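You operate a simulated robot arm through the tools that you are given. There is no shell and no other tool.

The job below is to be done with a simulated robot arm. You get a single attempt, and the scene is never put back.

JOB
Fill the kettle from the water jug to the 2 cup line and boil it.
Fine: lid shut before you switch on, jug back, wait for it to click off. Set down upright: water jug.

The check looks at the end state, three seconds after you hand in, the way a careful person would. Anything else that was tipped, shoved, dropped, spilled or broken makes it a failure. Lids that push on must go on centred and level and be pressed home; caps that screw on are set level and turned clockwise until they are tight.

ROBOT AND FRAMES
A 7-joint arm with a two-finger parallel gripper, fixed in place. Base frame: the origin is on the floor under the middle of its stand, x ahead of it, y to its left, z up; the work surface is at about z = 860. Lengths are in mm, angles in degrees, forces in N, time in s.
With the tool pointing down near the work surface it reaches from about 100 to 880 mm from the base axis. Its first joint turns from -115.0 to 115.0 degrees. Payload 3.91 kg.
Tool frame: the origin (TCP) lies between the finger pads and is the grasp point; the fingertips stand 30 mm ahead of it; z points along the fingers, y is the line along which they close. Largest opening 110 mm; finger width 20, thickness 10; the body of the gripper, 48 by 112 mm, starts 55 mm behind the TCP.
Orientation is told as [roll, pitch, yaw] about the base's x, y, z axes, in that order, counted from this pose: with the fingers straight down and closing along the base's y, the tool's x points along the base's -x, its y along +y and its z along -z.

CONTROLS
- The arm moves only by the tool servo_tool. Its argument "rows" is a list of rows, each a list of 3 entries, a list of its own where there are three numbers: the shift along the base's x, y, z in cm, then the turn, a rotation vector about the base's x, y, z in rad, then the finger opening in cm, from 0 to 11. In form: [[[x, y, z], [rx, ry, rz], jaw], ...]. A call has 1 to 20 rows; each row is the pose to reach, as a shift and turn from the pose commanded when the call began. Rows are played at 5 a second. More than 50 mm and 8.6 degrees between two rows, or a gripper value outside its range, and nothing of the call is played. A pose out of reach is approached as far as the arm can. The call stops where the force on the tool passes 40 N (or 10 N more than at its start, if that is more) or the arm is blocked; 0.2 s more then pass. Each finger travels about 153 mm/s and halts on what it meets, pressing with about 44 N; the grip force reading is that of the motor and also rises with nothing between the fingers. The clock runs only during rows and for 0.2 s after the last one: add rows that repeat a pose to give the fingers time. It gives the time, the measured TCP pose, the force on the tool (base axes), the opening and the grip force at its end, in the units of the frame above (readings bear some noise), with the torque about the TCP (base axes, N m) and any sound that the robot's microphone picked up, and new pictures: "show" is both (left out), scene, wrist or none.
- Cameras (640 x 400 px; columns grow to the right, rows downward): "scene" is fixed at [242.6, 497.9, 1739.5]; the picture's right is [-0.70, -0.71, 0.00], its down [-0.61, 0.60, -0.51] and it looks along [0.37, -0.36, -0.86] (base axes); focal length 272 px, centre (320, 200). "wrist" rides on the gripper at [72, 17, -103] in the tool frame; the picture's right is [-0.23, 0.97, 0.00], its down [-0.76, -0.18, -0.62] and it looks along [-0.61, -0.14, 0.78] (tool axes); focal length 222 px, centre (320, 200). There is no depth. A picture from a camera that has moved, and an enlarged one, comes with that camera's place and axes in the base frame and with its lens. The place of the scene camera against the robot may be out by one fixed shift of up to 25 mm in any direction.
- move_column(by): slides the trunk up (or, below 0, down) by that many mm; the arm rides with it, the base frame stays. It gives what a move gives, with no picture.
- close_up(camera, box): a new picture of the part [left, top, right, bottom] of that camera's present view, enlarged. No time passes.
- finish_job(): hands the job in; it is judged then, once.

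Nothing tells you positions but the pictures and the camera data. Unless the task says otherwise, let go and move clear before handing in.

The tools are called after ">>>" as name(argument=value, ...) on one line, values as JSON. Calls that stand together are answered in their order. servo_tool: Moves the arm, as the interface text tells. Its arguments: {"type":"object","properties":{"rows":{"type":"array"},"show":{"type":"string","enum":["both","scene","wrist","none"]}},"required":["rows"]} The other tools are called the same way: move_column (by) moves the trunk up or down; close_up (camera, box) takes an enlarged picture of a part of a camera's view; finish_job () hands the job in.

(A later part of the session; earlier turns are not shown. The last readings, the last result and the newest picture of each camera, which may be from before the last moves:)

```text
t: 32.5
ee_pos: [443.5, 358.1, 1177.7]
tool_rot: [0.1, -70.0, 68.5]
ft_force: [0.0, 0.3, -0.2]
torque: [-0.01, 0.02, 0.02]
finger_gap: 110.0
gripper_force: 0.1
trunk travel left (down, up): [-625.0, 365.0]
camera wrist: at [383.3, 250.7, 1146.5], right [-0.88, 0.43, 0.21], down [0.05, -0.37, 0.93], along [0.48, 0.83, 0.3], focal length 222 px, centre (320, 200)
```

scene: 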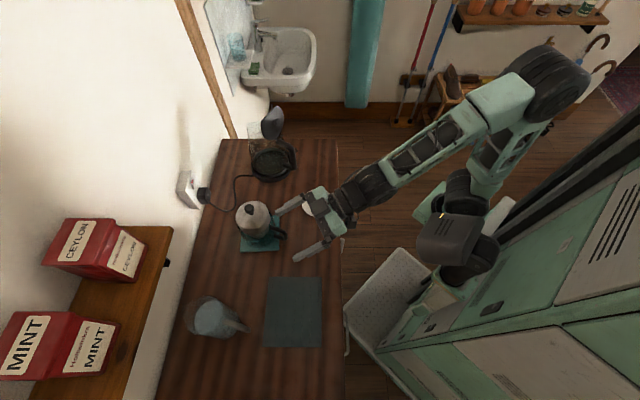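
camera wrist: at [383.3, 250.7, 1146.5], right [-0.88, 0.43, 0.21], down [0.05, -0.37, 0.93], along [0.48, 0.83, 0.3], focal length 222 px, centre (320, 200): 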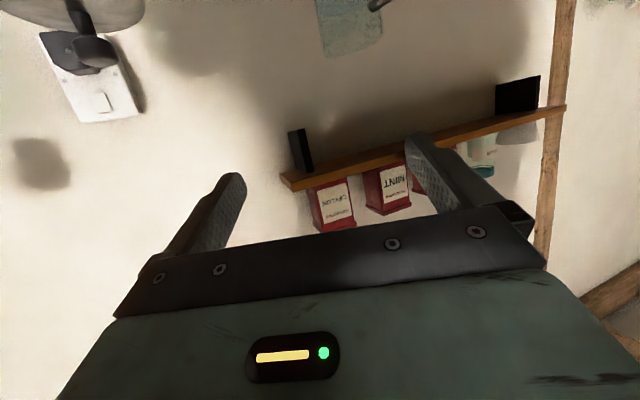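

The shelf's front corner is at about (607,541,1220), just behind and above the jug, so I'll have to draw the jug back before lifting it high. Now I'll move to a pre-grasp spot in front of the jug and look.

>>> servo_tool(rows=[[[1, 2, -1], [-0.014, 0.002, 0.09], 11], [[2.5, 4, -3], [-0.03, 0.004, 0.18], 11], [[4, 6, -6], [-0.045, 0.006, 0.27], 11], [[5, 8, -9], [-0.06, 0.008, 0.36], 11], [[6, 10, -12], [-0.075, 0.009, 0.45], 11], [[6.5, 12.5, -15.1], [-0.0866, 0.0106, 0.515], 11], [[6.5, 12.5, -15.1], [-0.0866, 0.0106, 0.515], 11]])

```text
t: 34.1
ee_pos: [508.2, 483.6, 1027.7]
tool_rot: [-0.2, -65.0, 98.2]
ft_force: [0.7, 0.2, -0.4]
torque: [0.01, 0.03, 0.02]
finger_gap: 109.8
gripper_force: 0.0
trunk travel left (down, up): [-625.0, 365.0]
camera wrist: at [509.5, 359.0, 1005.9], right [-0.98, -0.04, 0.2], down [0.21, -0.22, 0.95], along [0.01, 0.98, 0.22], focal length 222 px, centre (320, 200)
```

scene: 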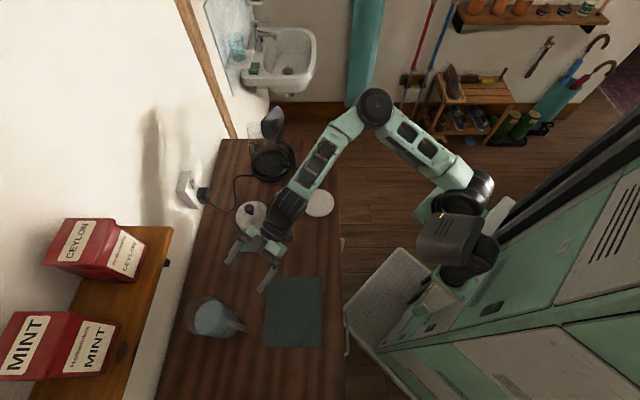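
wrist: 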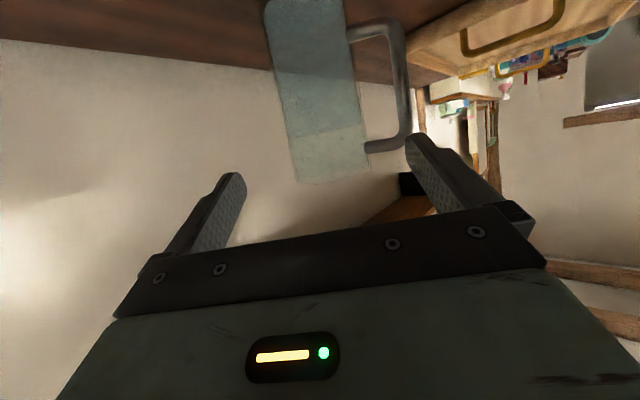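

>>> close_up(camera="wrist", box=[240, 0, 440, 200])

>>> close_up(camera="scene", box=[170, 170, 350, 350])

```text
2.00 times, centred on (340, 100) of wrist
camera zoom: at [509.5, 359.0, 1005.9], right [-0.98, -0.04, 0.2], down [0.21, -0.22, 0.95], along [0.01, 0.98, 0.22], focal length 444 px, centre (280, 400)
```

zoom: 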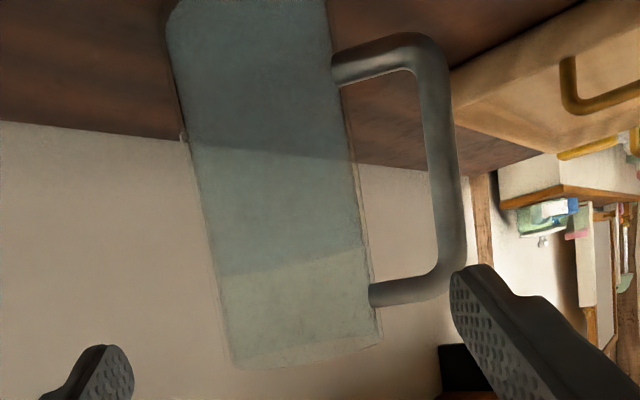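

```text
2.22 times, centred on (260, 260) of scene
camera zoom: at [242.6, 497.9, 1739.5], right [-0.7, -0.71, 0.0], down [-0.61, 0.6, -0.51], along [0.37, -0.36, -0.86], focal length 604 px, centre (453, 67)
```

zoom: 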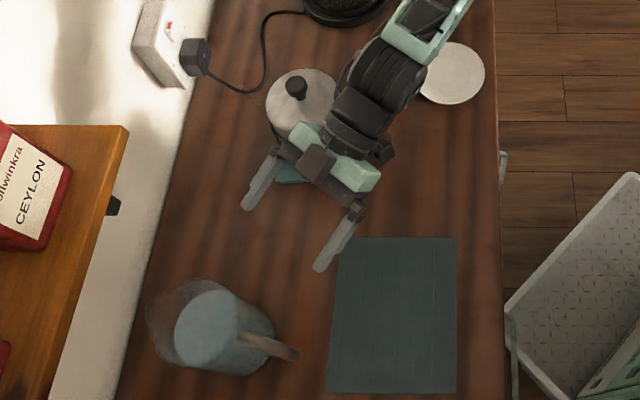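

Refined: jug axis (488,635), diameter ~87 mm, handle bar at (412,590) (azimuth 210°, 88 mm from the axis), loop spanning z 920–1008. I'll rotate the tool to yaw 102°, open to 103 mm and advance partway with a check.

>>> servo_tool(rows=[[[1.15, 0, 0], [0, 0, 0.066], 10.3], [[1.15, 0, 0], [0, 0, 0.066], 10.3], [[0.65, 2.4, -1.15], [0, 0, 0.066], 10.3], [[0.15, 4.8, -2.3], [0, 0, 0.066], 10.3], [[-0.3, 6.6, -3.15], [0, 0, 0.066], 10.3], [[-0.64, 8.4, -4], [0, 0, 0.066], 10.3], [[-0.64, 8.4, -4], [0, 0, 0.066], 10.3]])

```text
t: 35.7
ee_pos: [501.8, 566.6, 987.7]
tool_rot: [0.1, -65.0, 101.8]
ft_force: [-0.5, -0.5, 0.2]
torque: [0.01, 0.01, -0.01]
finger_gap: 103.0
gripper_force: 0.0
trunk travel left (down, up): [-625.0, 365.0]
camera wrist: at [510.8, 442.8, 966.7], right [-0.97, -0.1, 0.21], down [0.22, -0.2, 0.95], along [-0.06, 0.97, 0.22], focal length 222 px, centre (320, 200)
```

scene: 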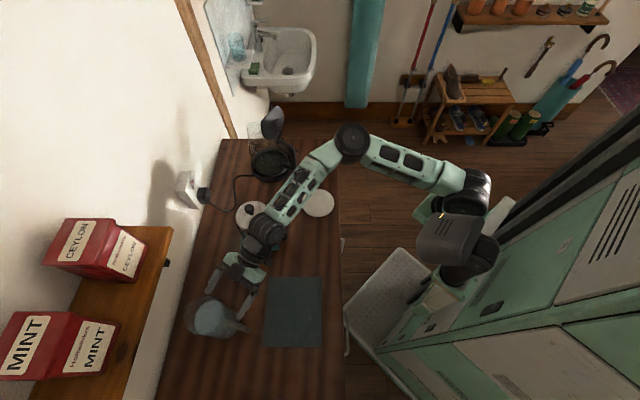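
wrist: 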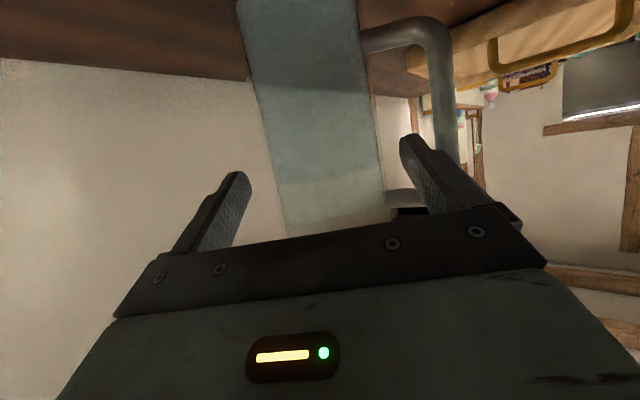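

>>> close_up(camera="wrist", box=[160, 0, 480, 240])

>>> close_up(camera="scene", box=[170, 190, 310, 350])

```text
1.67 times, centred on (320, 120) of wrist
camera zoom: at [510.8, 442.8, 966.7], right [-0.97, -0.1, 0.21], down [0.22, -0.2, 0.95], along [-0.06, 0.97, 0.22], focal length 370 px, centre (320, 333)
```

zoom: 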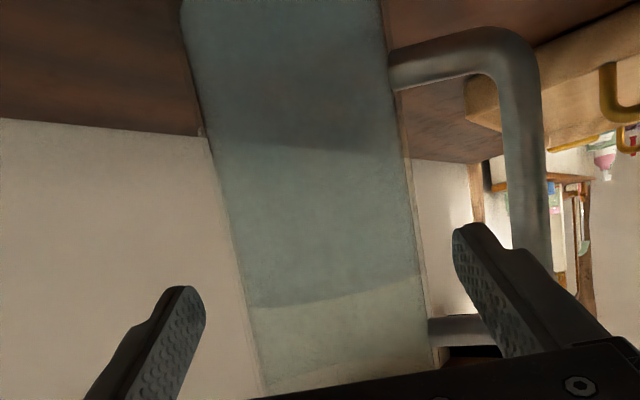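

```text
2.50 times, centred on (240, 270) of scene
camera zoom: at [242.6, 497.9, 1739.5], right [-0.7, -0.71, 0.0], down [-0.61, 0.6, -0.51], along [0.37, -0.36, -0.86], focal length 680 px, centre (520, 25)
```

zoom: 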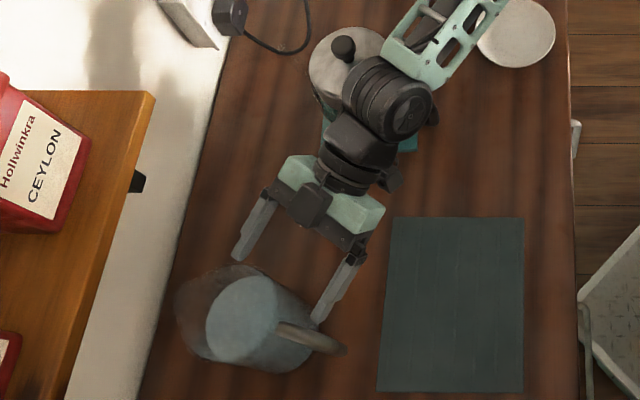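

The tool is lined up on the jug axis and the right finger is aimed midway between body and bar. Advancing the last 75 mm.

>>> servo_tool(rows=[[[-0.28, 1.4, -0.65], [0, 0, 0], 10.3], [[-0.56, 2.8, -1.3], [0, 0, 0], 10.3], [[-0.84, 4.2, -1.95], [0, 0, 0], 10.3], [[-1.12, 5.6, -2.6], [0, 0, 0], 10.3], [[-1.4, 6.9, -3.27], [0, 0, 0], 10.3], [[-1.4, 6.9, -3.27], [0, 0, 0], 10.3]])

>>> close_up(camera="scene", box=[170, 190, 310, 350])

```text
t: 37.1
ee_pos: [488.1, 637.0, 956.4]
tool_rot: [0.0, -65.0, 101.8]
ft_force: [-0.2, -2.1, 1.5]
torque: [0.12, 0.04, -0.01]
finger_gap: 103.0
gripper_force: 0.1
trunk travel left (down, up): [-625.0, 365.0]
camera wrist: at [496.6, 511.6, 933.6], right [-0.97, -0.1, 0.21], down [0.22, -0.2, 0.95], along [-0.06, 0.97, 0.22], focal length 222 px, centre (320, 200)
```

scene: 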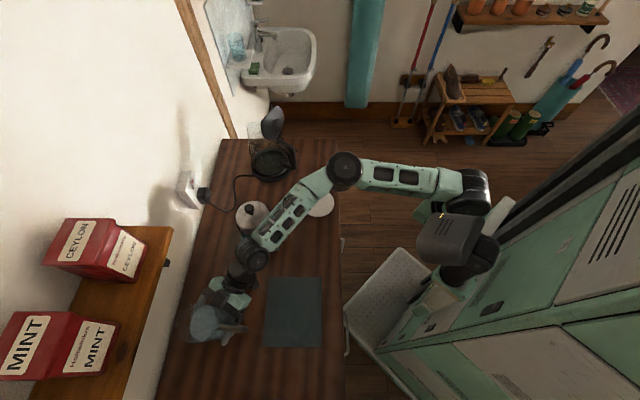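
wrist: 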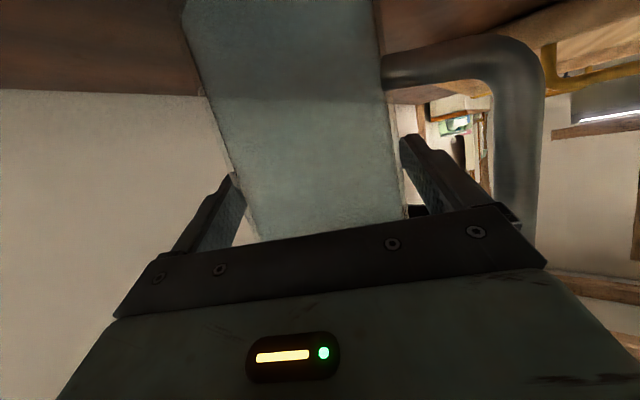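

```text
2.50 times, centred on (240, 270) of scene
camera zoom: at [242.6, 497.9, 1739.5], right [-0.7, -0.71, 0.0], down [-0.61, 0.6, -0.51], along [0.37, -0.36, -0.86], focal length 680 px, centre (520, 25)
```

zoom: 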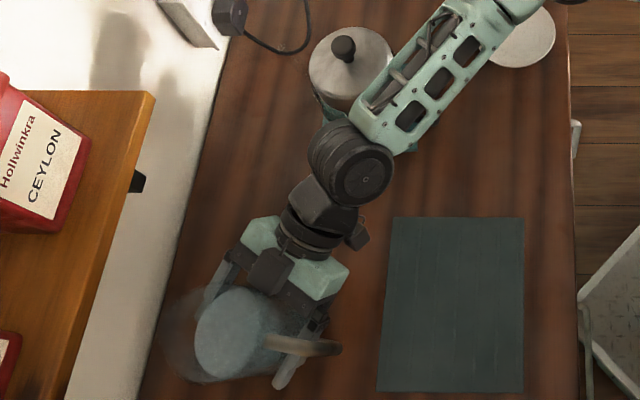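

A small reaction force suggests the palm's upper edge is just touching the jug wall. I'll back off about 6 mm and then close the fingers gently.

>>> servo_tool(rows=[[[0.06, -0.3, 0], [0, 0, 0], 10.3], [[0.13, -0.65, 0], [0, 0, 0], 10.3], [[0.13, -0.65, 0], [0, 0, 0], 10.3]], show="none")

>>> servo_tool(rows=[[[0, 0, 0], [0, 0, 0], 9.8], [[0, 0, 0], [0, 0, 0], 9.4], [[0, 0, 0], [0, 0, 0], 9.1], [[0, 0, 0], [0, 0, 0], 8.9], [[0, 0, 0], [0, 0, 0], 8.7], [[0, 0, 0], [0, 0, 0], 8.5], [[0, 0, 0], [0, 0, 0], 8.3]])

```text
t: 37.9
ee_pos: [489.5, 629.4, 956.4]
tool_rot: [-0.1, -65.0, 101.8]
ft_force: [0.5, -0.9, -1.6]
torque: [0.14, 0.08, 0.02]
finger_gap: 103.0
gripper_force: 0.0
trunk travel left (down, up): [-625.0, 365.0]
```

```text
t: 39.5
ee_pos: [489.7, 630.1, 955.5]
tool_rot: [0.0, -65.0, 101.8]
ft_force: [0.3, -0.7, -0.1]
torque: [0.22, 0.04, 0.01]
finger_gap: 90.2
gripper_force: 44.3
trunk travel left (down, up): [-625.0, 365.0]
camera wrist: at [498.2, 505.1, 933.8], right [-0.97, -0.1, 0.21], down [0.22, -0.2, 0.95], along [-0.06, 0.97, 0.22], focal length 222 px, centre (320, 200)
```

scene: 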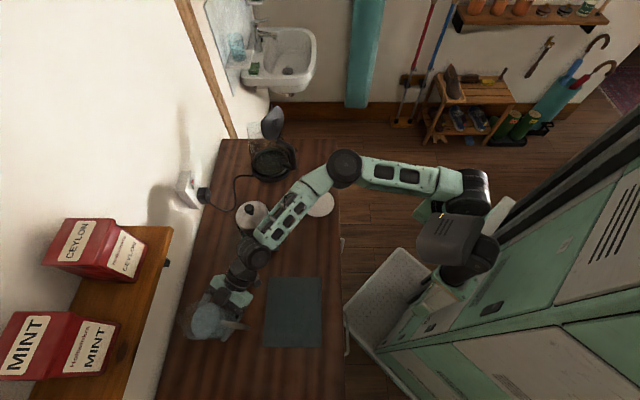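
wrist: 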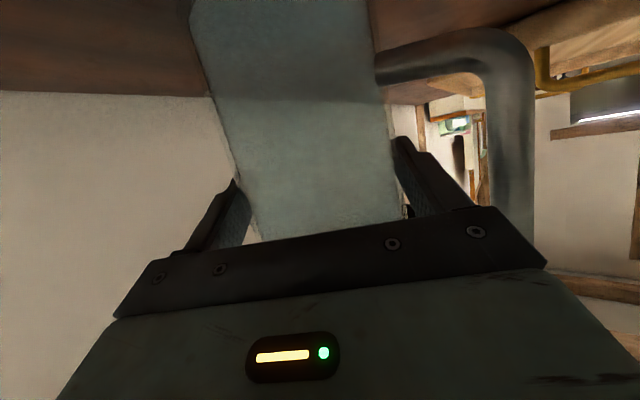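

Gripped at 90 mm with 44 N. I'll lift the jug slightly and check that it hangs steady.

>>> servo_tool(rows=[[[0, 0, 0.3], [0, 0, 0], 8.0], [[0, 0, 0.8], [0, 0, 0], 8.0], [[0, 0, 1.5], [0, 0, 0], 8.0], [[0, 0, 2.3], [0, 0, 0], 8.0], [[0, 0, 3], [0, 0, 0], 8.0], [[0, 0, 3], [0, 0, 0], 8.0]])

>>> close_up(camera="scene", box=[170, 190, 310, 350])

```text
t: 40.9
ee_pos: [490.4, 630.6, 984.1]
tool_rot: [0.0, -65.0, 101.8]
ft_force: [-0.8, 0.1, -10.9]
torque: [0.02, -0.12, 0.05]
finger_gap: 90.0
gripper_force: 43.8
trunk travel left (down, up): [-625.0, 365.0]
camera wrist: at [498.1, 505.4, 963.2], right [-0.97, -0.1, 0.21], down [0.22, -0.2, 0.95], along [-0.06, 0.97, 0.22], focal length 222 px, centre (320, 200)
```

scene: 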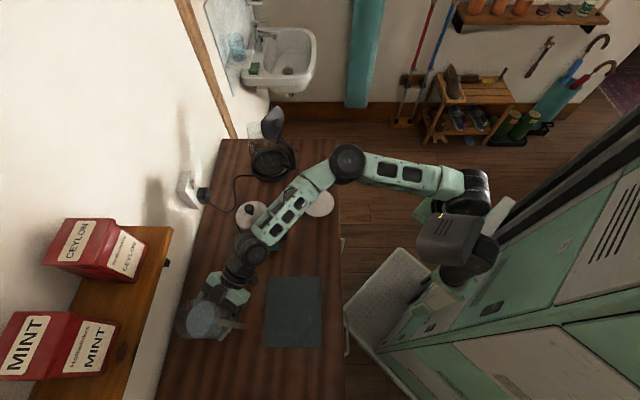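
wrist: 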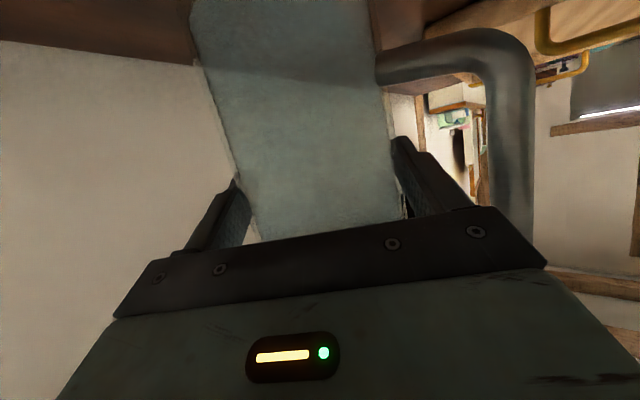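

```text
2.50 times, centred on (240, 270) of scene
camera zoom: at [242.6, 497.9, 1739.5], right [-0.7, -0.71, 0.0], down [-0.61, 0.6, -0.51], along [0.37, -0.36, -0.86], focal length 680 px, centre (520, 25)
```

zoom: 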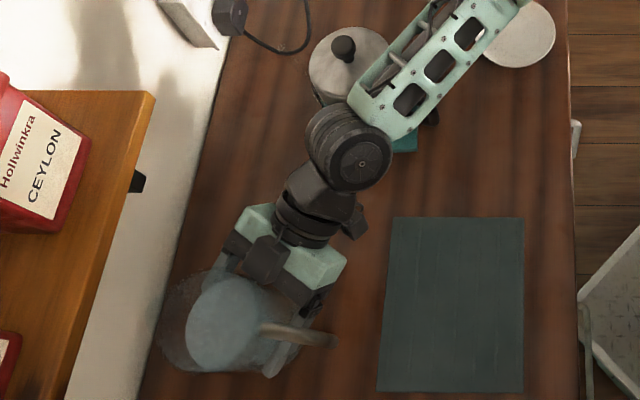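

The jug weighs about 11 N with water and hangs steady with nearly no torque, so I can also use the weight to track the pour. I'll draw it back from under the shelf and raise it smoothly.

>>> servo_tool(rows=[[[-0.4, -1.2, 0.2], [0, 0, 0], 8.0], [[-1, -3, 0.6], [0, 0, 0], 8.0], [[-1.8, -5, 1.6], [0, 0, 0], 8.0], [[-2.6, -7, 3.2], [0, 0, 0], 8.0], [[-3.4, -8.8, 5.4], [0, 0, 0], 8.0], [[-4.2, -10.4, 7.8], [0, 0, 0], 8.0], [[-5, -11.8, 10.4], [0, 0, 0], 8.0], [[-5.5, -13.2, 13], [0, 0, -0.05], 8.0], [[-5.8, -14.8, 15.6], [0, 0, -0.12], 8.0], [[-6, -16.5, 18], [0, 0, -0.2], 8.0], [[-6, -18, 19.8], [0, 0, -0.27], 8.0], [[-6, -19, 20.7], [0, 0, -0.32], 8.0], [[-6, -19.5, 21], [0, 0, -0.33], 8.0], [[-6, -19.5, 21], [0, 0, -0.33], 8.0]])

```text
t: 43.9
ee_pos: [429.2, 434.8, 1194.7]
tool_rot: [0.1, -65.0, 82.7]
ft_force: [0.3, 0.2, -10.9]
torque: [-0.05, -0.12, 0.03]
finger_gap: 89.2
gripper_force: 44.1
trunk travel left (down, up): [-625.0, 365.0]
camera wrist: at [397.4, 314.0, 1173.5], right [-0.95, 0.22, 0.21], down [0.15, -0.26, 0.95], along [0.26, 0.94, 0.22], focal length 222 px, centre (320, 200)
```

scene: 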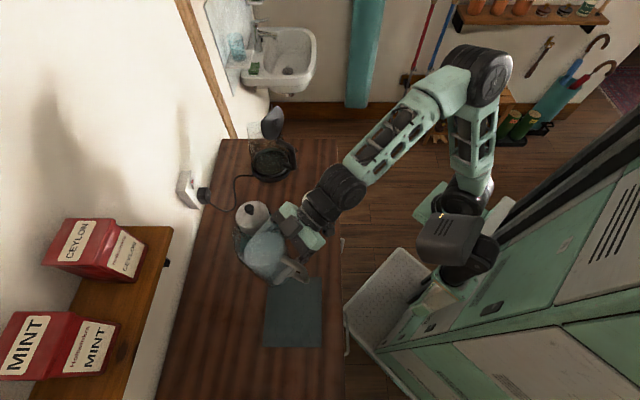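
wrist: 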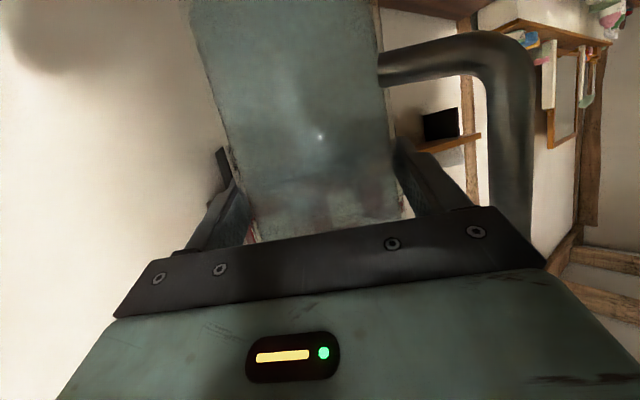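

Steady. Now a smooth carry across to the left of the kettle, yawing from 83° to -14° and keeping the jug upright above the French press.

>>> servo_tool(rows=[[[0.5, -1.2, 0], [0, 0, -0.05], 8], [[1.2, -3, 0], [0, 0, -0.13], 8], [[2.2, -5, 0], [0, 0, -0.22], 8], [[3.5, -7, 0], [0, 0, -0.32], 8], [[5.2, -9, 0], [0, 0, -0.42], 8], [[7.4, -10.8, 0], [0, 0, -0.52], 8], [[10, -12.2, 0], [0, 0, -0.62], 8], [[12.9, -13.2, 0], [0, 0, -0.72], 8], [[16, -13.8, 0], [0, 0, -0.82], 8], [[19.2, -14.1, 0], [0, 0, -0.92], 8], [[22.4, -14.2, 0], [0, 0, -1.02], 8], [[25.6, -14.2, 0], [0, 0, -1.12], 8], [[28.8, -14.1, 0], [0, 0, -1.22], 8], [[32, -13.9, 0], [0, 0, -1.32], 8], [[35, -13.7, 0], [0, 0, -1.42], 8], [[37.8, -13.5, 0], [0, 0, -1.52], 8], [[40, -13.5, 0], [0, 0, -1.6], 8], [[41.2, -13.5, 0], [0, 0, -1.65], 8], [[41.7, -13.5, 0], [0, 0, -1.69], 8], [[41.7, -13.5, 0], [0, 0, -1.69], 8]])

>>> close_up(camera="scene", box=[170, 70, 330, 230])

```text
t: 48.1
ee_pos: [846.7, 300.4, 1194.5]
tool_rot: [-0.1, -64.9, -13.9]
ft_force: [0.7, 0.4, -10.7]
torque: [-0.14, 0.06, 0.03]
finger_gap: 87.3
gripper_force: 44.2
trunk travel left (down, up): [-625.0, 365.0]
camera wrist: at [730.4, 347.0, 1172.8], right [0.33, 0.92, 0.2], down [-0.28, -0.11, 0.95], along [0.9, -0.37, 0.22], focal length 222 px, centre (320, 200)
```

scene: 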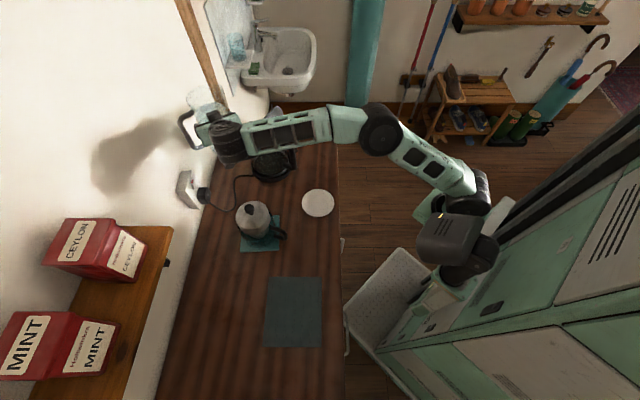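
wrist: 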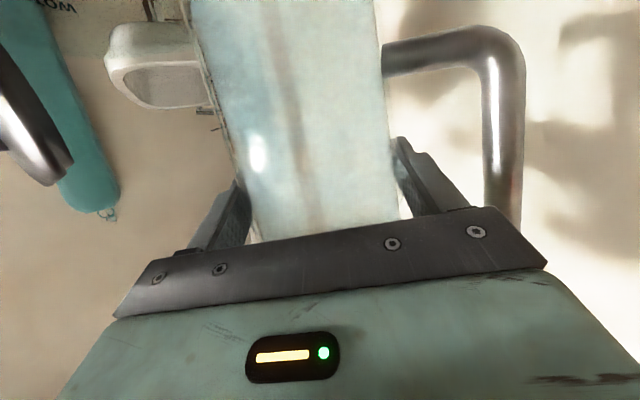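

```text
2.50 times, centred on (250, 150) of scene
camera zoom: at [242.6, 497.9, 1739.5], right [-0.7, -0.71, 0.0], down [-0.61, 0.6, -0.51], along [0.37, -0.36, -0.86], focal length 680 px, centre (495, 325)
```

zoom: 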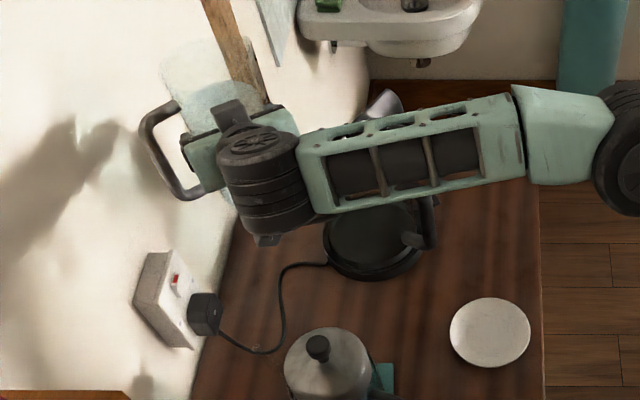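

The finger gap reading has crept from 90 to 87 mm, so I'll check for any slip of the jug before pouring.

>>> close_up(camera="wrist", box=[160, 0, 560, 250])

>>> servo_tool(rows=[[[0, 0, 0], [0, 0, 0], 8], [[0, 0, 0], [0, 0, 0], 8], [[0, 0, 0], [0, 0, 0], 8]], show="wrist")

```text
1.60 times, centred on (360, 125) of wrist
camera zoom: at [730.4, 347.0, 1172.8], right [0.33, 0.92, 0.2], down [-0.28, -0.11, 0.95], along [0.9, -0.37, 0.22], focal length 355 px, centre (256, 320)
```

zoom: 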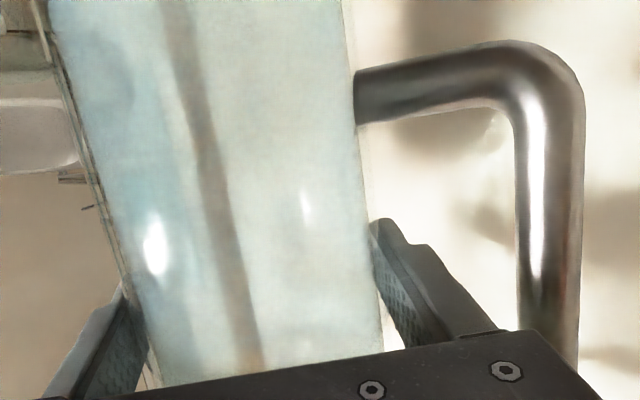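

```text
t: 48.9
ee_pos: [846.9, 300.1, 1194.7]
tool_rot: [-0.1, -65.0, -13.9]
ft_force: [0.0, -0.2, -10.1]
torque: [-0.12, 0.1, 0.02]
finger_gap: 87.3
gripper_force: 44.5
trunk travel left (down, up): [-625.0, 365.0]
camera wrist: at [730.5, 346.9, 1173.0], right [0.33, 0.92, 0.21], down [-0.28, -0.11, 0.95], along [0.9, -0.37, 0.22], focal length 222 px, centre (320, 200)
```

wrist: 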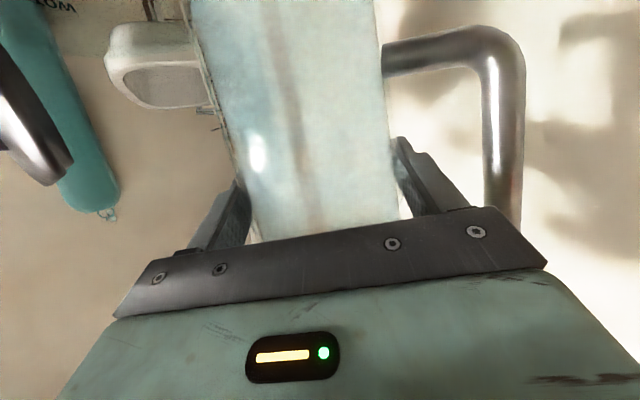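

>>> close_up(camera="scene", box=[170, 70, 260, 150])

```text
5.00 times, centred on (215, 110) of scene
camera zoom: at [242.6, 497.9, 1739.5], right [-0.7, -0.71, 0.0], down [-0.61, 0.6, -0.51], along [0.37, -0.36, -0.86], focal length 1359 px, centre (845, 650)
```

zoom: 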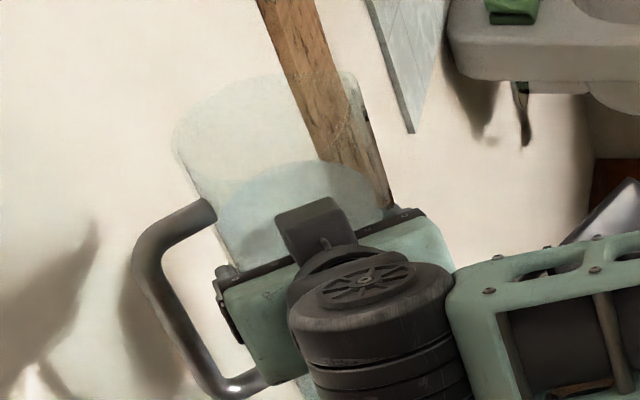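

The jug twisted a little in the grip (its spout now points at about azimuth -80°), which is fine and parallel to the lid. I'll lower toward the pour position with a 28° pre-tilt, which should be short of flowing, and check clearances.

>>> servo_tool(rows=[[[-0.2, -0.2, -1], [0.04, 0.007, 0], 8], [[-0.5, -0.5, -2.5], [0.1, 0.0177, 0], 8], [[-0.8, -0.8, -4.2], [0.17, 0.03, 0], 8], [[-1.1, -1, -6], [0.25, 0.044, 0], 8], [[-1.4, -1.2, -7.8], [0.33, 0.058, 0], 8], [[-1.6, -1.4, -9.4], [0.4, 0.071, 0], 8], [[-1.75, -1.5, -10.5], [0.455, 0.08, 0], 8], [[-1.8, -1.53, -10.9], [0.482, 0.085, 0], 8], [[-1.8, -1.53, -10.9], [0.482, 0.085, 0], 8]])

>>> close_up(camera="scene", box=[190, 80, 310, 190])

>>> close_up(camera="wrist", box=[0, 0, 440, 250])

```text
t: 50.9
ee_pos: [829.5, 284.0, 1085.3]
tool_rot: [38.2, -46.0, -46.2]
ft_force: [1.0, 0.7, -11.2]
torque: [-0.21, 0.05, -0.03]
finger_gap: 87.3
gripper_force: 43.9
trunk travel left (down, up): [-625.0, 365.0]
camera wrist: at [711.6, 333.8, 1097.5], right [0.36, 0.73, 0.58], down [-0.2, -0.55, 0.81], along [0.91, -0.41, -0.05], focal length 222 px, centre (320, 200)
```

scene: 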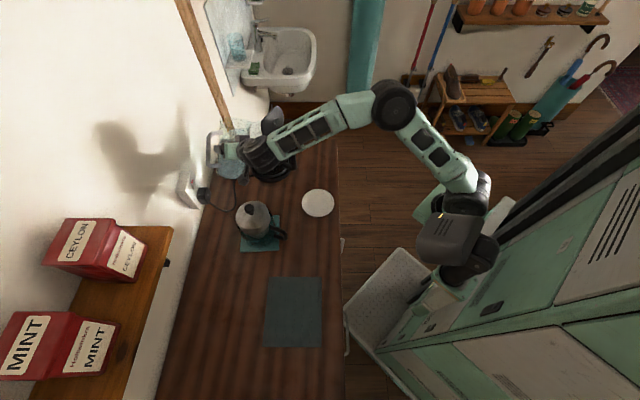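
wrist: 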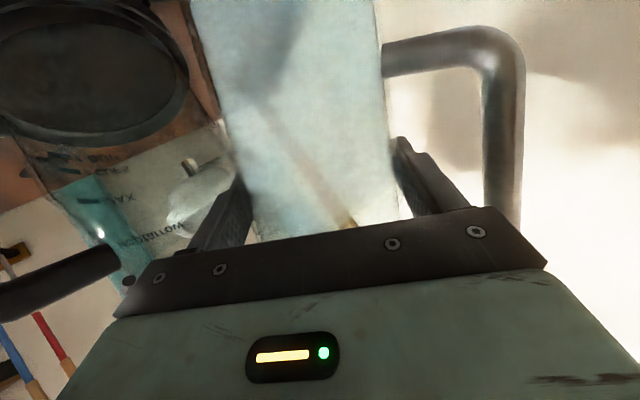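

```text
3.64 times, centred on (250, 135) of scene
camera zoom: at [242.6, 497.9, 1739.5], right [-0.7, -0.71, 0.0], down [-0.61, 0.6, -0.51], along [0.37, -0.36, -0.86], focal length 989 px, centre (574, 436)
```

zoom: 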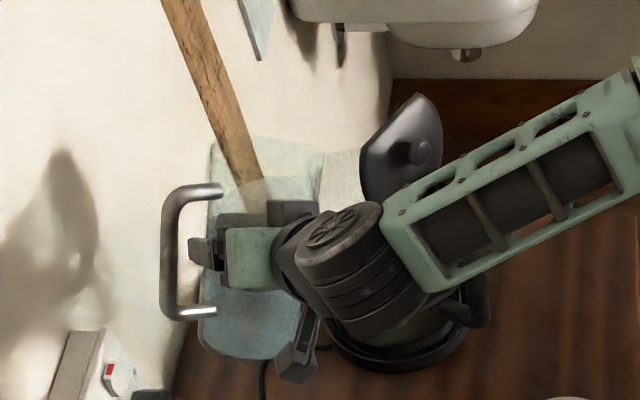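

```text
1.45 times, centred on (220, 125) of wrist
camera zoom: at [711.6, 333.8, 1097.5], right [0.36, 0.73, 0.58], down [-0.2, -0.55, 0.81], along [0.91, -0.41, -0.05], focal length 323 px, centre (466, 309)
```

zoom: 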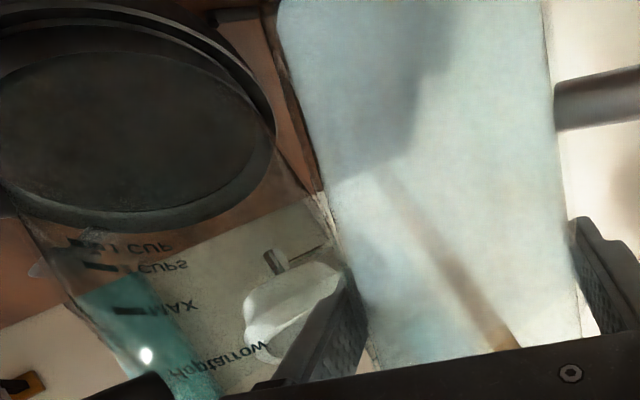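

The camera sees the kettle's 1 CUP / 2 CUPS / MAX marks through the glass, and the spout is over the near side of the opening. I'll tilt on slowly, keeping the lip in place.

>>> servo_tool(rows=[[[-0.03, 0.2, 0.48], [0.052, 0.009, 0], 8], [[-0.07, 0.41, 0.96], [0.103, 0.018, 0], 8], [[-0.09, 0.52, 1.29], [0.138, 0.024, 0], 8], [[-0.11, 0.63, 1.62], [0.172, 0.03, 0], 8], [[-0.11, 0.63, 1.62], [0.172, 0.03, 0], 8], [[-0.11, 0.63, 1.62], [0.172, 0.03, 0], 8]])

>>> close_up(camera="wrist", box=[0, 0, 440, 250])

>>> close_up(camera="scene", box=[190, 80, 310, 190])

```text
t: 52.3
ee_pos: [826.5, 290.7, 1101.6]
tool_rot: [45.2, -37.4, -50.8]
ft_force: [0.1, 0.1, -9.8]
torque: [-0.23, 0.06, -0.01]
finger_gap: 87.1
gripper_force: 44.0
trunk travel left (down, up): [-625.0, 365.0]
camera wrist: at [711.2, 337.2, 1125.4], right [0.38, 0.62, 0.69], down [-0.18, -0.68, 0.71], along [0.91, -0.39, -0.15], focal length 222 px, centre (320, 200)
```

scene: 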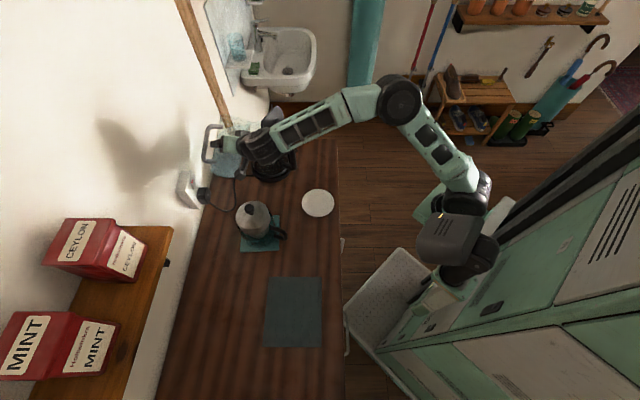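
wrist: 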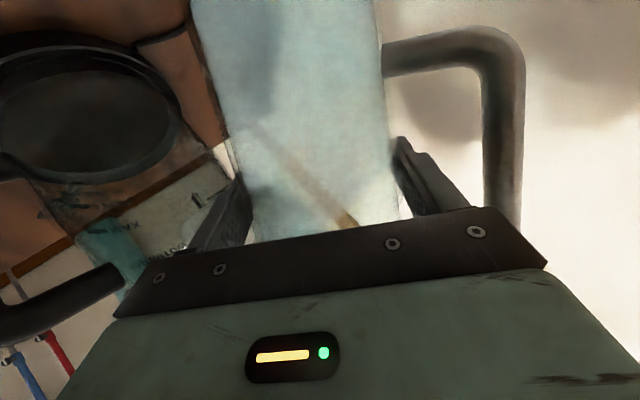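

```text
1.45 times, centred on (220, 125) of wrist
camera zoom: at [711.2, 337.2, 1125.4], right [0.38, 0.62, 0.69], down [-0.18, -0.68, 0.71], along [0.91, -0.39, -0.15], focal length 323 px, centre (466, 309)
```

zoom: 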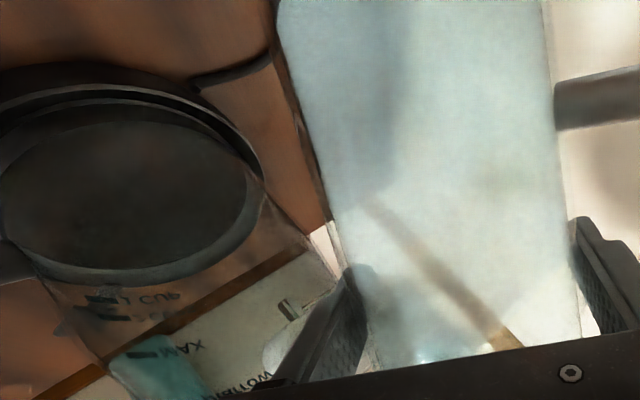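

```text
3.64 times, centred on (250, 135) of scene
camera zoom: at [242.6, 497.9, 1739.5], right [-0.7, -0.71, 0.0], down [-0.61, 0.6, -0.51], along [0.37, -0.36, -0.86], focal length 989 px, centre (574, 436)
```

zoom: 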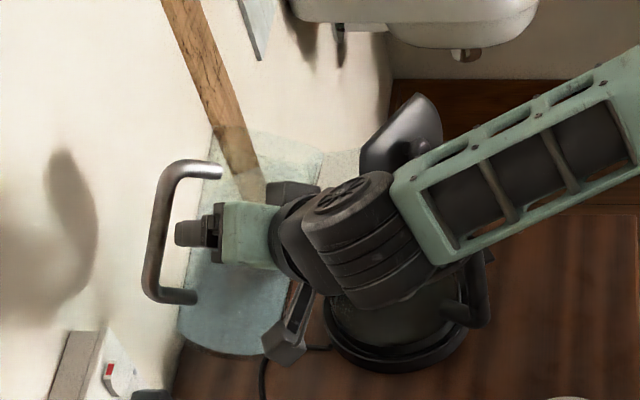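

>>> servo_tool(rows=[[[-0.015, 0.08, 0.34], [0.034, 0.006, 0], 8], [[-0.03, 0.17, 0.67], [0.069, 0.012, 0], 8], [[-0.03, 0.17, 0.67], [0.069, 0.012, 0], 8], [[-0.03, 0.17, 0.67], [0.069, 0.012, 0], 8], [[-0.03, 0.17, 0.67], [0.069, 0.012, 0], 8]])

>>> close_up(camera="wrist", box=[0, 0, 440, 250])

>>> close_up(camera="scene", box=[190, 80, 310, 190])

```text
t: 53.5
ee_pos: [826.3, 293.1, 1109.3]
tool_rot: [47.5, -33.9, -52.3]
ft_force: [-0.4, -0.1, -9.9]
torque: [-0.23, 0.08, -0.01]
finger_gap: 87.3
gripper_force: 44.1
trunk travel left (down, up): [-625.0, 365.0]
camera wrist: at [711.4, 337.3, 1136.8], right [0.39, 0.57, 0.72], down [-0.17, -0.73, 0.67], along [0.9, -0.38, -0.19], focal length 222 px, centre (320, 200)
```

scene: 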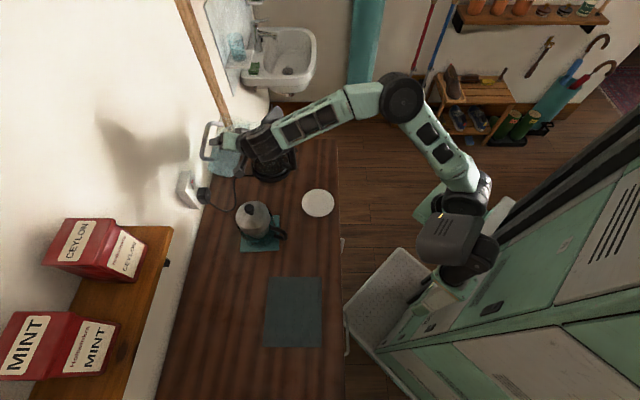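
wrist: 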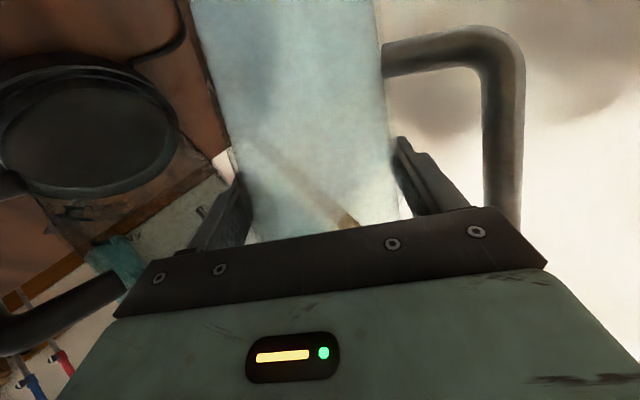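

```text
1.45 times, centred on (220, 125) of wrist
camera zoom: at [711.4, 337.3, 1136.8], right [0.39, 0.57, 0.72], down [-0.17, -0.73, 0.67], along [0.9, -0.38, -0.19], focal length 323 px, centre (466, 309)
```

zoom: 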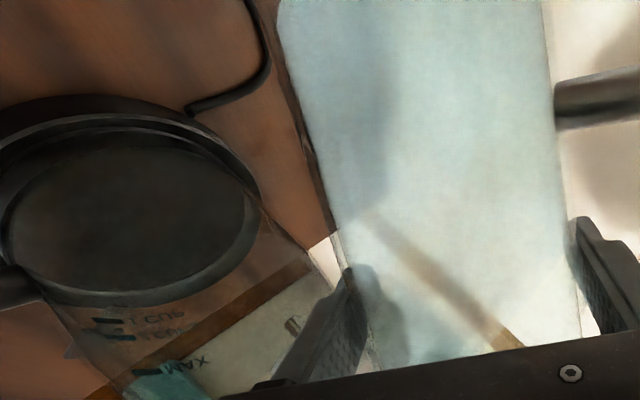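

```text
3.64 times, centred on (250, 135) of scene
camera zoom: at [242.6, 497.9, 1739.5], right [-0.7, -0.71, 0.0], down [-0.61, 0.6, -0.51], along [0.37, -0.36, -0.86], focal length 989 px, centre (574, 436)
```

zoom: 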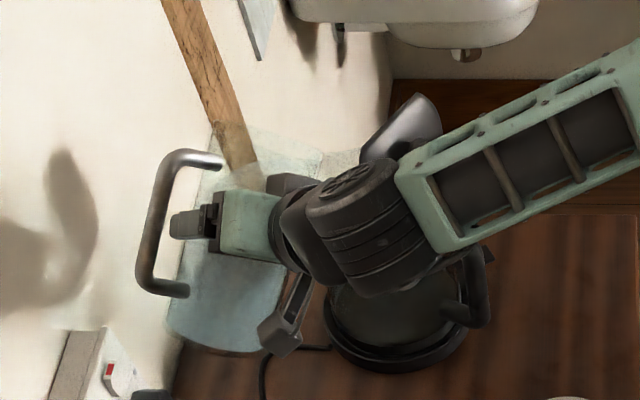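

No flow yet and the lip is about 17 mm inside the kettle rim. Continuing to tilt in small steps.

>>> servo_tool(rows=[[[-0.01, 0.06, 0.34], [0.034, 0.006, 0], 8], [[-0.02, 0.13, 0.69], [0.069, 0.012, 0], 8], [[-0.02, 0.13, 0.69], [0.069, 0.012, 0], 8], [[-0.02, 0.13, 0.69], [0.069, 0.012, 0], 8], [[-0.02, 0.13, 0.69], [0.069, 0.012, 0], 8]], show="wrist")

>>> close_up(camera="wrist", box=[0, 0, 440, 250])

>>> close_up(camera="scene", box=[190, 80, 310, 190])

```text
t: 54.7
ee_pos: [827.4, 295.3, 1116.5]
tool_rot: [49.7, -30.5, -53.4]
ft_force: [0.4, 0.6, -10.7]
torque: [-0.21, 0.08, 0.04]
finger_gap: 87.2
gripper_force: 43.9
trunk travel left (down, up): [-625.0, 365.0]
camera wrist: at [711.5, 336.5, 1148.2], right [0.4, 0.52, 0.76], down [-0.16, -0.77, 0.62], along [0.9, -0.37, -0.22], focal length 222 px, centre (320, 200)
```

wrist: 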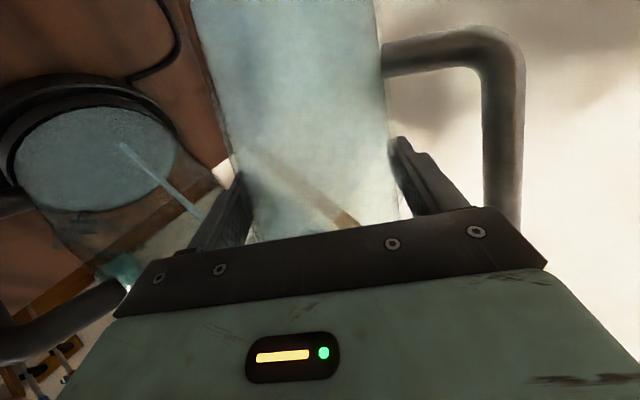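

```text
1.45 times, centred on (220, 125) of wrist
camera zoom: at [711.5, 336.5, 1148.2], right [0.4, 0.52, 0.76], down [-0.16, -0.77, 0.62], along [0.9, -0.37, -0.22], focal length 323 px, centre (466, 309)
```

zoom: 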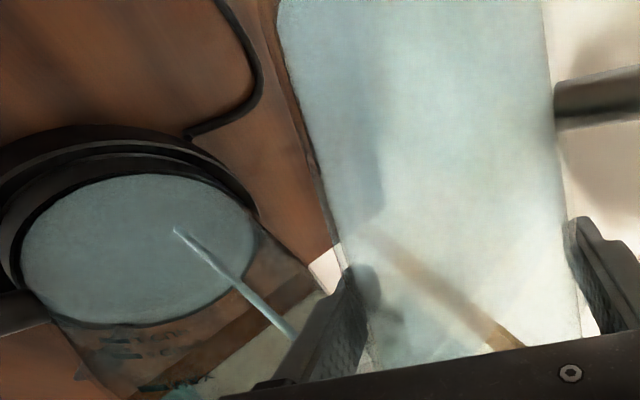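

```text
3.64 times, centred on (250, 135) of scene
camera zoom: at [242.6, 497.9, 1739.5], right [-0.7, -0.71, 0.0], down [-0.61, 0.6, -0.51], along [0.37, -0.36, -0.86], focal length 989 px, centre (574, 436)
```

zoom: 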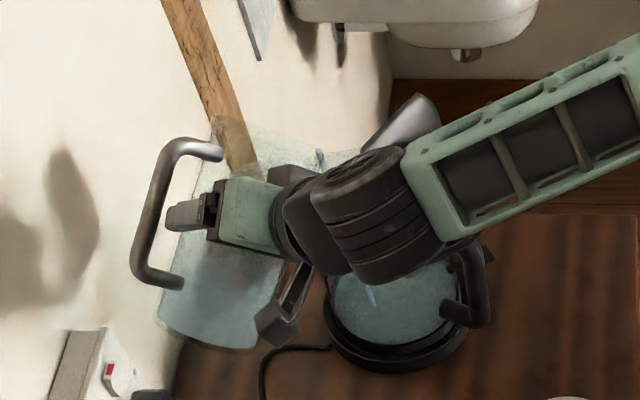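

Water is now pouring cleanly into the kettle. I'll hold and tilt gradually, watching the level against the marks.

>>> servo_tool(rows=[[[0, 0, 0], [0, 0, 0], 8], [[0, 0, 0], [0, 0, 0], 8], [[0, 0, 0], [0, 0, 0], 8], [[0, 0, 0], [0, 0, 0], 8], [[0, 0, 0], [0, 0, 0], 8]], show="none")

>>> close_up(camera="wrist", box=[0, 50, 240, 290])

```text
t: 55.9
ee_pos: [828.5, 293.9, 1115.6]
tool_rot: [49.8, -30.4, -53.4]
ft_force: [-0.5, 0.0, -9.9]
torque: [-0.22, 0.05, 0.03]
finger_gap: 87.1
gripper_force: 43.9
trunk travel left (down, up): [-625.0, 365.0]
```

```text
1.67 times, centred on (120, 170) of wrist
camera zoom: at [711.5, 336.5, 1148.2], right [0.4, 0.52, 0.76], down [-0.16, -0.77, 0.62], along [0.9, -0.37, -0.22], focal length 370 px, centre (653, 250)
```

zoom: 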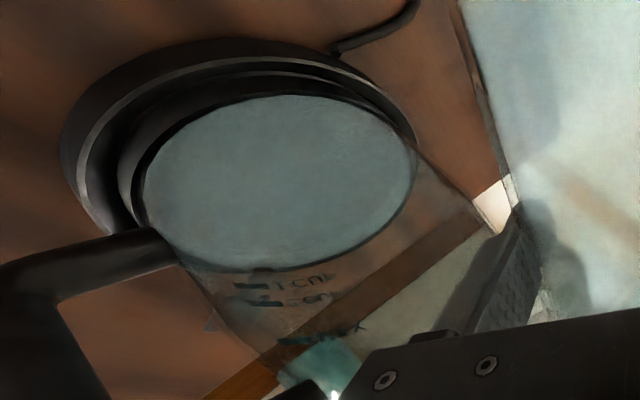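

>>> servo_tool(rows=[[[-0.005, 0.03, 0.35], [0.034, 0.006, 0], 8], [[-0.01, 0.07, 0.69], [0.069, 0.012, 0], 8], [[-0.01, 0.07, 0.69], [0.069, 0.012, 0], 8], [[-0.01, 0.07, 0.69], [0.069, 0.012, 0], 8], [[-0.01, 0.07, 0.69], [0.069, 0.012, 0], 8], [[-0.01, 0.07, 0.69], [0.069, 0.012, 0], 8], [[-0.01, 0.07, 0.69], [0.069, 0.012, 0], 8]], show="none")

>>> close_up(camera="wrist", box=[0, 50, 240, 290])

>>> close_up(camera="scene", box=[190, 80, 310, 190])

```text
t: 57.5
ee_pos: [827.7, 294.4, 1122.9]
tool_rot: [51.7, -26.8, -54.4]
ft_force: [0.5, 0.4, -8.8]
torque: [-0.19, 0.0, 0.0]
finger_gap: 87.4
gripper_force: 43.7
trunk travel left (down, up): [-625.0, 365.0]
```

```text
1.67 times, centred on (120, 170) of wrist
camera zoom: at [711.6, 334.7, 1159.2], right [0.41, 0.47, 0.78], down [-0.16, -0.81, 0.56], along [0.9, -0.35, -0.26], focal length 370 px, centre (653, 250)
```

zoom: 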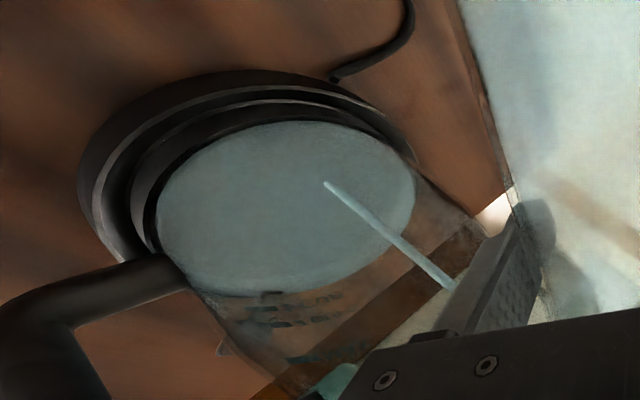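

```text
3.64 times, centred on (250, 135) of scene
camera zoom: at [242.6, 497.9, 1739.5], right [-0.7, -0.71, 0.0], down [-0.61, 0.6, -0.51], along [0.37, -0.36, -0.86], focal length 989 px, centre (574, 436)
```

zoom: 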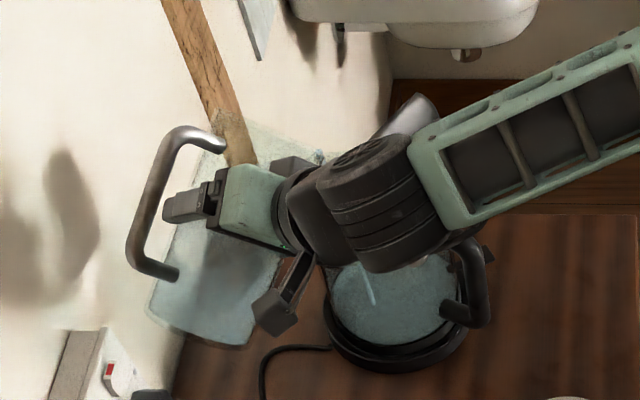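

>>> close_up(camera="wrist", box=[60, 190, 180, 280])

>>> close_up(camera="scene", box=[240, 135, 310, 190])

```text
4.44 times, centred on (120, 235) of wrist
camera zoom: at [711.6, 334.7, 1159.2], right [0.41, 0.47, 0.78], down [-0.16, -0.81, 0.56], along [0.9, -0.35, -0.26], focal length 987 px, centre (1209, 44)
```

zoom: 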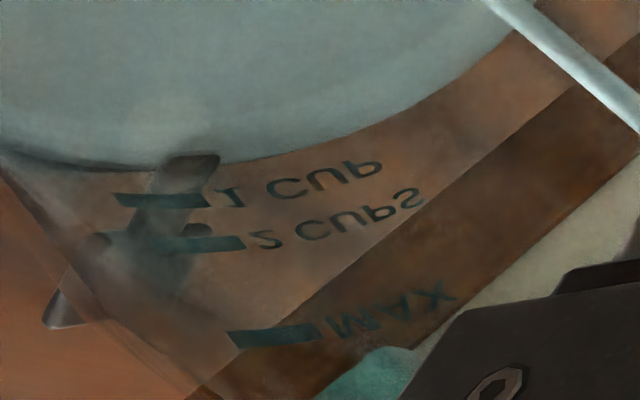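

```text
7.27 times, centred on (275, 162) of scene
camera zoom: at [242.6, 497.9, 1739.5], right [-0.7, -0.71, 0.0], down [-0.61, 0.6, -0.51], along [0.37, -0.36, -0.86], focal length 1977 px, centre (647, 473)
```

zoom: 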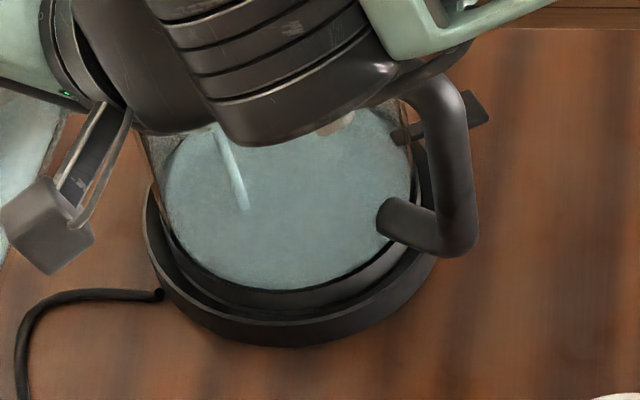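

The close-up shows the level clearly: water at about z≈895, below the 1 CUP tick (≈909) and 2 CUPS tick (≈924). Continuing to tilt.

>>> servo_tool(rows=[[[0, 0.01, 0.35], [0.034, 0.006, 0], 8], [[0, 0.03, 0.69], [0.069, 0.012, 0], 8], [[0, 0.03, 0.69], [0.069, 0.012, 0], 8], [[0, 0.03, 0.69], [0.069, 0.012, 0], 8], [[0, 0.02, 1.04], [0.103, 0.018, 0], 8], [[0, 0.01, 1.39], [0.1375, 0.0243, 0], 8], [[0, 0.01, 1.39], [0.1375, 0.0243, 0], 8], [[0, 0.01, 1.39], [0.1375, 0.0243, 0], 8], [[0, 0.01, 1.39], [0.1375, 0.0243, 0], 8]], show="none")

>>> close_up(camera="wrist", box=[60, 190, 180, 280])

>>> close_up(camera="scene", box=[190, 80, 310, 190])

```text
t: 59.5
ee_pos: [826.8, 294.0, 1136.5]
tool_rot: [55.4, -19.6, -55.7]
ft_force: [-0.3, 0.7, -8.0]
torque: [-0.19, 0.04, -0.03]
finger_gap: 87.2
gripper_force: 43.8
trunk travel left (down, up): [-625.0, 365.0]
```

```text
4.44 times, centred on (120, 235) of wrist
camera zoom: at [712.7, 329.2, 1181.1], right [0.43, 0.35, 0.83], down [-0.14, -0.88, 0.45], along [0.89, -0.31, -0.33], focal length 987 px, centre (1209, 44)
```

zoom: 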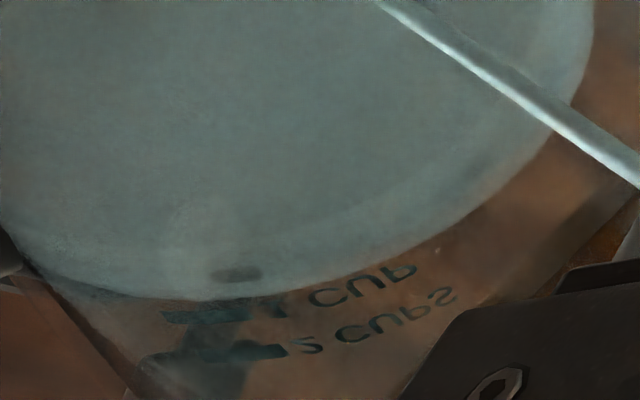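

```text
3.64 times, centred on (250, 135) of scene
camera zoom: at [242.6, 497.9, 1739.5], right [-0.7, -0.71, 0.0], down [-0.61, 0.6, -0.51], along [0.37, -0.36, -0.86], focal length 989 px, centre (574, 436)
```

zoom: 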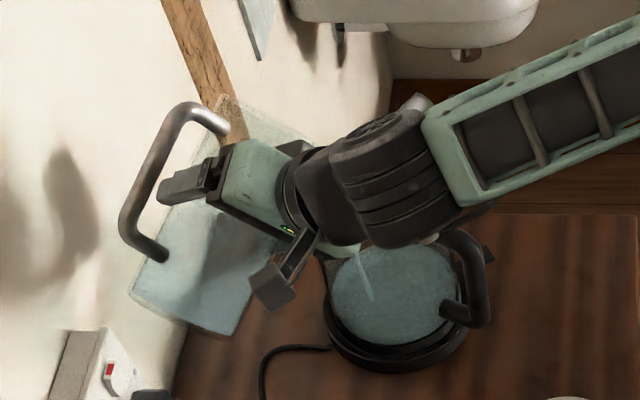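

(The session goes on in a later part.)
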